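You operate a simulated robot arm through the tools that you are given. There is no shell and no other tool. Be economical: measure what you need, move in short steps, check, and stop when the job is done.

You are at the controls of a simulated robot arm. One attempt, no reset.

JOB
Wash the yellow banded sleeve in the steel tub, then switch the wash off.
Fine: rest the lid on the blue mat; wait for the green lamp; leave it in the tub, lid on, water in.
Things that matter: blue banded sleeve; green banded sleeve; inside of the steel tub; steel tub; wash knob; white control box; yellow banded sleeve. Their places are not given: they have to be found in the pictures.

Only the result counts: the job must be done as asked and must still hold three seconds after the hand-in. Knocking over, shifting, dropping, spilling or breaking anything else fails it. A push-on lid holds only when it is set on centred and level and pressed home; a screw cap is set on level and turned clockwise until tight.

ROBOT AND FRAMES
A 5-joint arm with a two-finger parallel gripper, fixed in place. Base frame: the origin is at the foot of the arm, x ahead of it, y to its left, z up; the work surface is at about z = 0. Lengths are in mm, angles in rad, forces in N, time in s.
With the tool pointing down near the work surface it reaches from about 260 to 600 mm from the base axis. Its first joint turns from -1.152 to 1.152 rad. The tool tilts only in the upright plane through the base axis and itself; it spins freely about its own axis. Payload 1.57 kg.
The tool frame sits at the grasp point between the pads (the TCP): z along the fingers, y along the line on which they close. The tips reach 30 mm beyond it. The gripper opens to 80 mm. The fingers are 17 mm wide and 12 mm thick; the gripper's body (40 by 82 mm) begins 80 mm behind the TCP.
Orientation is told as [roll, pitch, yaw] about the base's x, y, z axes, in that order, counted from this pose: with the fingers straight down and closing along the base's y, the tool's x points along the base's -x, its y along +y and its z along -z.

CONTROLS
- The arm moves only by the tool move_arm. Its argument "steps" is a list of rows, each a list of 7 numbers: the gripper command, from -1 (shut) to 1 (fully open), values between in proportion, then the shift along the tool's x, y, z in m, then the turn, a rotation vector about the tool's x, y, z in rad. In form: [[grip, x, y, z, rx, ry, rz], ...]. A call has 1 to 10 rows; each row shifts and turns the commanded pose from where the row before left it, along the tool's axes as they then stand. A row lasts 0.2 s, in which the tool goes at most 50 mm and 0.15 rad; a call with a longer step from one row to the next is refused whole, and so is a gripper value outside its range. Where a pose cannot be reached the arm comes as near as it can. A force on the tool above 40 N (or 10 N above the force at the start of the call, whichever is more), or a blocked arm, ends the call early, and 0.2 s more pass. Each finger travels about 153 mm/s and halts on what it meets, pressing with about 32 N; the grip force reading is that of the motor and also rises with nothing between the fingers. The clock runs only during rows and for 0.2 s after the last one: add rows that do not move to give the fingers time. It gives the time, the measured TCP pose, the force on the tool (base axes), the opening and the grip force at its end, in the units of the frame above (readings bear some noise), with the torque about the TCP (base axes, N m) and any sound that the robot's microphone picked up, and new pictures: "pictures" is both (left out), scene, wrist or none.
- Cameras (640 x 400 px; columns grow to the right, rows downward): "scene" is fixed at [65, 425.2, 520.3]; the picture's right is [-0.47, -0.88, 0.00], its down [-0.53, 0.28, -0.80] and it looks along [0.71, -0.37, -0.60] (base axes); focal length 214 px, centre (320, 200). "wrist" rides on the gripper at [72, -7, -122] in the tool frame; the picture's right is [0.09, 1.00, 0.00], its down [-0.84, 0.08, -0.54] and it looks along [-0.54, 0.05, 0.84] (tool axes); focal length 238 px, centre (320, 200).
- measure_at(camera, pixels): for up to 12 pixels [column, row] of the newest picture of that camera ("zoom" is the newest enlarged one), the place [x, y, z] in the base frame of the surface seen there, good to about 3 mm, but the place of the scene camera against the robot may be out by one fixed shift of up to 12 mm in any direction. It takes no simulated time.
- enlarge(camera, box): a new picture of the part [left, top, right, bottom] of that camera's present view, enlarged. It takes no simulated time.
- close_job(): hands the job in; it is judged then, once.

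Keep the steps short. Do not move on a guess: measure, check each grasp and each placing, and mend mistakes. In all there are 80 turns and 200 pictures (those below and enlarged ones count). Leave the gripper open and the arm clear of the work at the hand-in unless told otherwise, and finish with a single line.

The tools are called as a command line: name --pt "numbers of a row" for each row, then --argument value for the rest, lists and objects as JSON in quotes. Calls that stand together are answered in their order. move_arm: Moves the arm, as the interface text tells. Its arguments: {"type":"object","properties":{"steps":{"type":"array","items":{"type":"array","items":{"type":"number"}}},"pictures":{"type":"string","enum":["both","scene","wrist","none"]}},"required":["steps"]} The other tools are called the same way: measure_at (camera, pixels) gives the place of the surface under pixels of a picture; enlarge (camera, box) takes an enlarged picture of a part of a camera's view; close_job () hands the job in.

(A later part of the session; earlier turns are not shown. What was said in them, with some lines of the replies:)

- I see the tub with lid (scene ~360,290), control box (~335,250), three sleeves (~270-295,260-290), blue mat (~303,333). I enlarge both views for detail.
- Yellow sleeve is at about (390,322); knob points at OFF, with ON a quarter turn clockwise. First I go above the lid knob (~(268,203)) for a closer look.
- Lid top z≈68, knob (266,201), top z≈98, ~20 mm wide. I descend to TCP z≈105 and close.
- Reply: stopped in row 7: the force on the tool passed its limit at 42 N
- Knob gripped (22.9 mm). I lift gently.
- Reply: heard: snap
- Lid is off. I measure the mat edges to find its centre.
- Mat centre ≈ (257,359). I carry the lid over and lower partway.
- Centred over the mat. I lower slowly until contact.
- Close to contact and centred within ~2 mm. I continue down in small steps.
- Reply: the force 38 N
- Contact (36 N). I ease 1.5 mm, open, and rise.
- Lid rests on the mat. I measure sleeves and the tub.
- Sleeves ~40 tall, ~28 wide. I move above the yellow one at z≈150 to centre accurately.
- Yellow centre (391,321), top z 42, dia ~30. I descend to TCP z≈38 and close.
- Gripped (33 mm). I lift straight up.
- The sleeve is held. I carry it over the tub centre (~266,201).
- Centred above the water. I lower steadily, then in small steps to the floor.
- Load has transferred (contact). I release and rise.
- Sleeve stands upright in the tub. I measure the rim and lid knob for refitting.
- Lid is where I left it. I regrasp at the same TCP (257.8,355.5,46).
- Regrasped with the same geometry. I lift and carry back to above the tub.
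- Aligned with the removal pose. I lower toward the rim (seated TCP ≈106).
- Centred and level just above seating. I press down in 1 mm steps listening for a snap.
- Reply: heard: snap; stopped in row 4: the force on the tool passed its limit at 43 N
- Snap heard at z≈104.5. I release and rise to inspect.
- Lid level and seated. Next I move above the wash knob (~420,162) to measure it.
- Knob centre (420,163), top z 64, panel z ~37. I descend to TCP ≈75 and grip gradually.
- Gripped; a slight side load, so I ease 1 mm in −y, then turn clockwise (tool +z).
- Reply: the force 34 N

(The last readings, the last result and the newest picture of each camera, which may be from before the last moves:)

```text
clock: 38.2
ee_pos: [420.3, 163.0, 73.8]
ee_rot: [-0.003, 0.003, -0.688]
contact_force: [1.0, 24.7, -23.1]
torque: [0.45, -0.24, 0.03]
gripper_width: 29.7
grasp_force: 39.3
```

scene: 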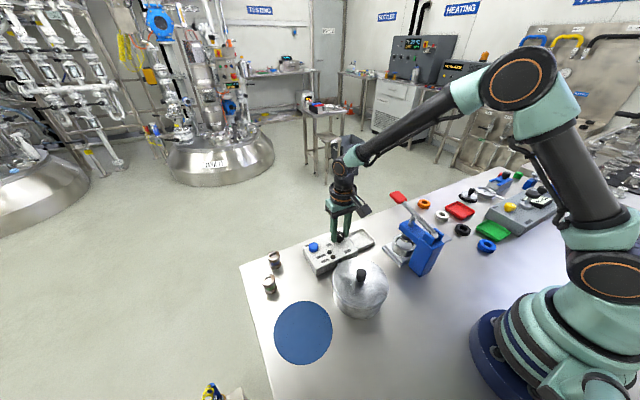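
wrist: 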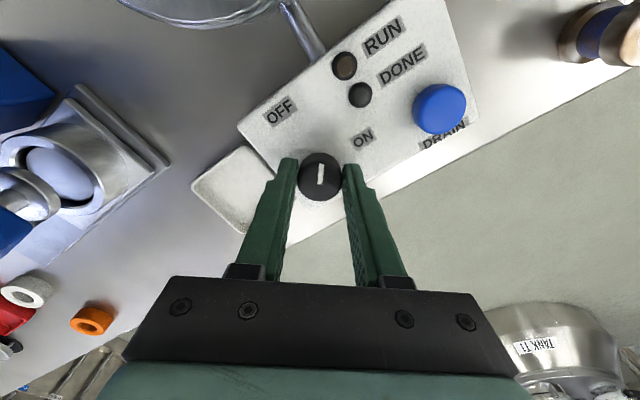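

The knob turns with the gripper. I relieve the side force (+y ~1 mm) and continue turning.

move_arm --pt "-1 0.0007 0.0008 0.0005 0 0 0" --pt "-1 0 0 0 0 0 0.14" --pt "-1 0 0 0 0 0 0.14" --pt "-1 0 0 0 0 0 0.14" --pt "-1 0 0 0 0 0 0.14" --pt "-1 0 0 0 0 0 0.14" --pictures "wrist"

enlarge --camera "wrist" --box '[220, 20, 420, 220]'

```text
clock: 39.6
ee_pos: [421.3, 163.4, 74.0]
ee_rot: [-0.001, 0.0, -1.391]
contact_force: [8.2, 27.1, -20.1]
torque: [0.54, -0.06, 0.03]
gripper_width: 29.9
grasp_force: 39.6
```

wrist: 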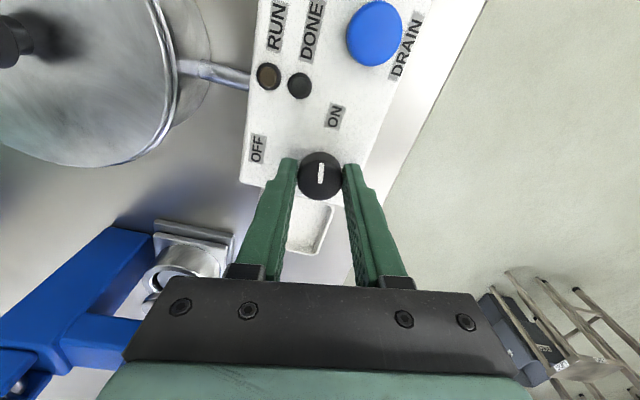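

```text
2.00 times, centred on (320, 120) of wrist
```

zoom: 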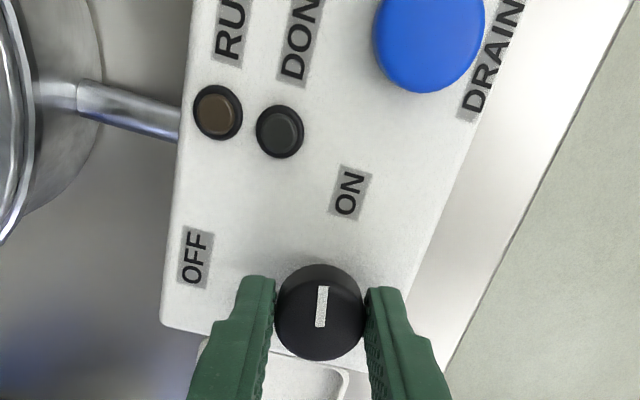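

ON needs a bit more turn. I continue ~0.2 rad.

move_arm --pt "-1 0.0008 0 0 0 0 0.09" --pt "-1 0 0 0 0 0 0.09" --pt "-1 0 0 0 0 0 0" --pictures "wrist"

enlarge --camera "wrist" --box '[220, 20, 420, 220]'

```text
clock: 40.4
ee_pos: [422.0, 163.0, 75.0]
ee_rot: [-0.001, 0.0, -1.571]
contact_force: [15.2, 13.0, -16.3]
torque: [0.13, -0.27, 0.01]
gripper_width: 29.4
grasp_force: 39.5
```

wrist: 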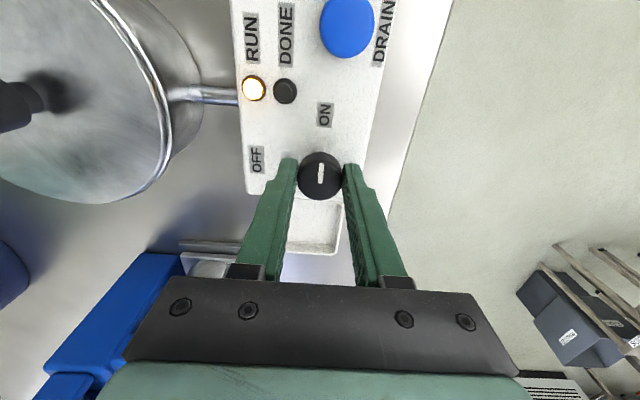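

```text
2.00 times, centred on (320, 120) of wrist
```

zoom: 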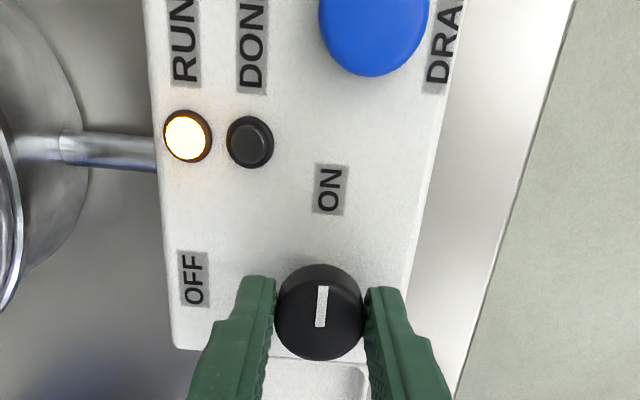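

RUN lamp lit. I hold, relieve force, and wait for the DONE lamp.

move_arm --pt "-1 0.0004 0.0006 0.0005 0 0 0" --pt "-1 0 0 0 0 0 0" --pt "-1 0 0 0 0 0 0" --pt "-1 0 0 0 0 0 0" --pt "-1 0 0 0 0 0 0" --pt "-1 0 0 0 0 0 0" --pt "-1 0 0 0 0 0 0" --pt "-1 0 0 0 0 0 0" --pt "-1 0 0 0 0 0 0" --pt "-1 0 0 0 0 0 0" --pictures "none"

move_arm --pt "-1 0 0 0 0 0 0" --pt "-1 0 0 0 0 0 0" --pt "-1 0 0 0 0 0 0" --pt "-1 0 0 0 0 0 0" --pt "-1 0 0 0 0 0 0" --pt "-1 0 0 0 0 0 0" --pt "-1 0 0 0 0 0 0" --pt "-1 0 0 0 0 0 0" --pt "-1 0 0 0 0 0 0" --pt "-1 0 0 0 0 0 0" --pictures "wrist"

```text
clock: 42.6
ee_pos: [421.4, 164.4, 74.1]
ee_rot: [-0.004, -0.002, -1.57]
contact_force: [15.4, -19.8, 18.6]
torque: [-0.37, -0.46, 0.01]
gripper_width: 29.6
grasp_force: 38.8
```

```text
clock: 44.8
ee_pos: [421.8, 165.4, 74.2]
ee_rot: [-0.002, -0.002, -1.571]
contact_force: [13.8, -20.0, 21.3]
torque: [-0.47, -0.44, -0.01]
gripper_width: 29.8
grasp_force: 38.5
```

wrist: 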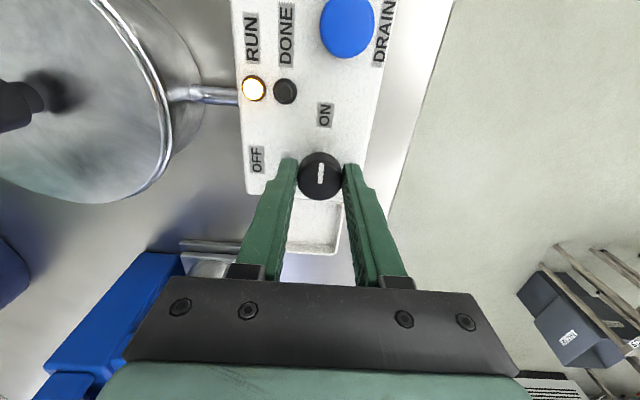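

Over-corrected slightly; I ease back half and keep waiting.

move_arm --pt "-1 -0.0003 0.0003 -0.0003 0 0 0" --pt "-1 0 0 0 0 0 0" --pt "-1 0 0 0 0 0 0" --pt "-1 0 0 0 0 0 0" --pt "-1 0 0 0 0 0 0" --pt "-1 0 0 0 0 0 0" --pt "-1 0 0 0 0 0 0" --pt "-1 0 0 0 0 0 0" --pt "-1 0 0 0 0 0 0" --pt "-1 0 0 0 0 0 0" --pictures "none"

move_arm --pt "-1 0 0 0 0 0 0" --pt "-1 0 0 0 0 0 0" --pt "-1 0 0 0 0 0 0" --pt "-1 0 0 0 0 0 0" --pt "-1 0 0 0 0 0 0" --pt "-1 0 0 0 0 0 0" --pt "-1 0 0 0 0 0 0" --pt "-1 0 0 0 0 0 0" --pt "-1 0 0 0 0 0 0" --pt "-1 0 0 0 0 0 0" --pictures "none"

move_arm --pt "-1 0 0 0 0 0 0" --pt "-1 0 0 0 0 0 0" --pt "-1 0 0 0 0 0 0" --pt "-1 0 0 0 0 0 0" --pt "-1 0 0 0 0 0 0" --pt "-1 0 0 0 0 0 0" --pt "-1 0 0 0 0 0 0" --pt "-1 0 0 0 0 0 0" --pt "-1 0 0 0 0 0 0" --pt "-1 0 0 0 0 0 0" --pictures "wrist"

```text
clock: 47.0
ee_pos: [422.7, 164.5, 74.5]
ee_rot: [-0.004, -0.002, -1.569]
contact_force: [14.5, -17.2, 13.1]
torque: [-0.38, -0.48, -0.01]
gripper_width: 29.5
grasp_force: 39.6
```

```text
clock: 49.2
ee_pos: [422.2, 164.5, 74.9]
ee_rot: [-0.005, -0.001, -1.569]
contact_force: [16.7, -15.4, 7.5]
torque: [-0.38, -0.49, 0.04]
gripper_width: 29.6
grasp_force: 39.0
```

```text
clock: 51.4
ee_pos: [422.3, 163.6, 74.3]
ee_rot: [-0.003, -0.002, -1.567]
contact_force: [17.3, -15.3, 6.6]
torque: [-0.35, -0.54, 0.06]
gripper_width: 29.4
grasp_force: 39.5
```

wrist: 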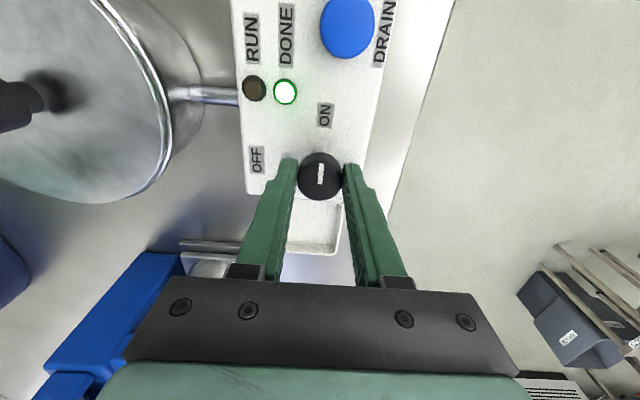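

DONE is green. I turn the knob back counter-clockwise toward OFF.

move_arm --pt "-1 -0.0005 0.0004 0 0 0 -0.12" --pt "-1 0 0 0 0 0 -0.14" --pt "-1 0 0 0 0 0 -0.14" --pt "-1 0 0 0 0 0 -0.14" --pt "-1 0 0 0 0 0 -0.14" --pt "-1 0 0 0 0 0 -0.12" --pictures "none"

```text
clock: 52.8
ee_pos: [420.5, 162.5, 74.2]
ee_rot: [-0.008, 0.003, -0.764]
contact_force: [-6.9, -2.1, 23.0]
torque: [-0.04, -0.29, 0.02]
gripper_width: 29.5
grasp_force: 38.9
```

move_arm --pt "-1 0 0 -0.0003 0 0 -0.13" --pt "-1 0 0 0 0 0 -0.13" --pt "-1 0 0 0 0 0 -0.13" --pt "-1 0 0 0 0 0 -0.13" --pt "-1 0 0 0 0 0 -0.13" --pt "-1 0 0 0 0 0 -0.12" --pt "-1 0 0 0 0 0 0" --pictures "wrist"

enlarge --camera "wrist" --box '[250, 70, 450, 220]'

```text
clock: 54.4
ee_pos: [420.7, 161.4, 72.6]
ee_rot: [-0.003, 0.01, 0.001]
contact_force: [-12.7, -17.0, 14.1]
torque: [-0.17, -0.06, -0.34]
gripper_width: 29.8
grasp_force: 39.4
```

wrist: 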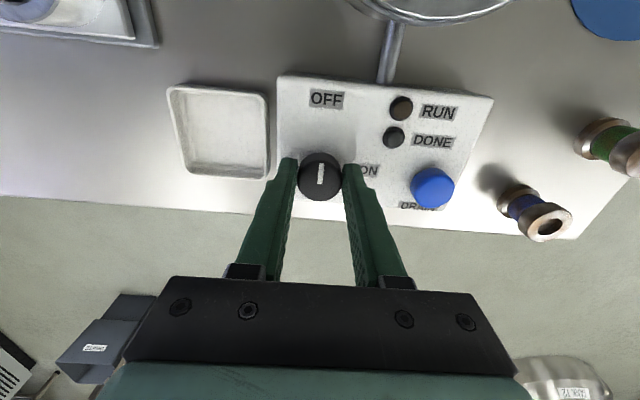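

```text
2.67 times, centred on (350, 145) of wrist
```

zoom: 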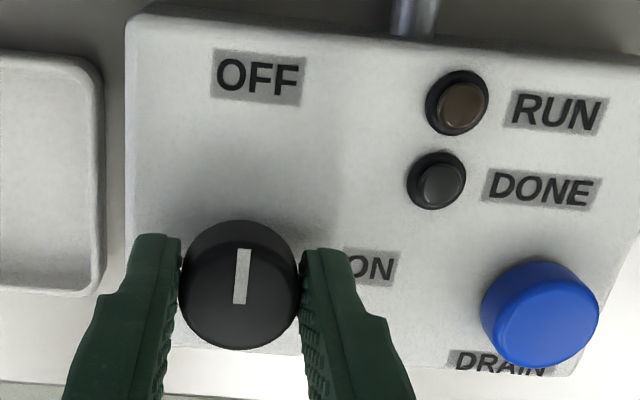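

Both lamps are out and the pointer is at OFF. I release and rise clear.

move_arm --pt "-1 0 0 -0.0005 0 0 0.02" --pt "0.0 0 0 0 0 0 0" --pt "0.3 0 0 0 0 0 0" --pt "0.3 0 0 -0.03 0 0 0" --pt "0.3 0 0 -0.045 0 0 0" --pt "0.3 0 0 -0.045 0 0 0" --pt "1 0 0 -0.045 0 0 0" --pt "1 0 0 -0.045 0 0 0" --pt "1 0 0 0 0 0 0"

enlarge --camera "scene" --box '[250, 220, 410, 320]'

enlarge --camera "wrist" --box '[250, 40, 450, 160]'

```text
clock: 56.4
ee_pos: [422.2, 162.4, 285.5]
ee_rot: [-0.003, 0.005, -0.018]
contact_force: [-0.1, 0.6, 0.5]
torque: [0.02, 0.02, 0.0]
gripper_width: 80.0
grasp_force: 0.1
```

scene: 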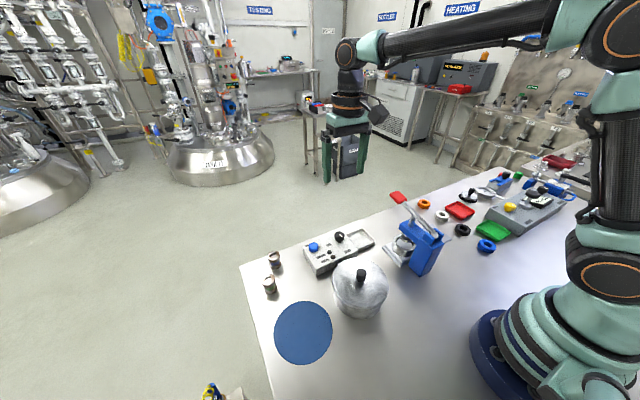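
wrist: 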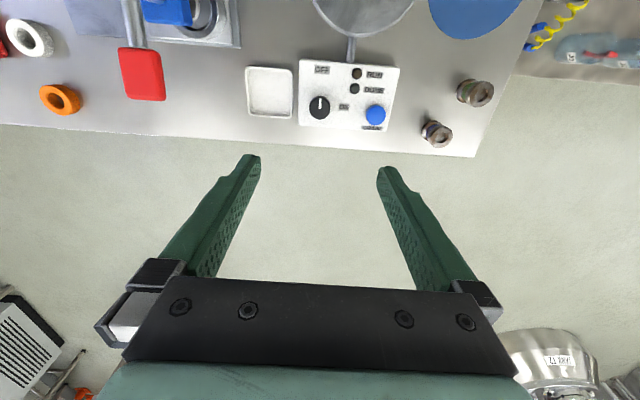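

```text
4.00 times, centred on (330, 270) of scene
```

zoom: 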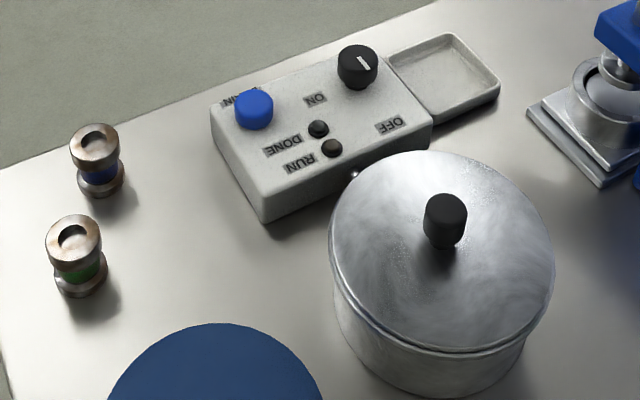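

```text
3.20 times, centred on (350, 100) of wrist
```

zoom: 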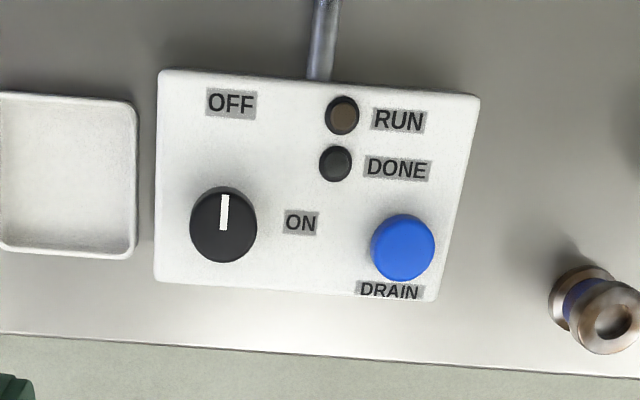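

Knob is at OFF, lamps are out, the lid is on, everything else is in place, and the arm is clear and open. I hand in.

close_job

```text
The job is handed in.
```

The yellow banded sleeve was washed until the green lamp lit, the wash is off, and the sleeve is still in the tub with the lid on and the water in.
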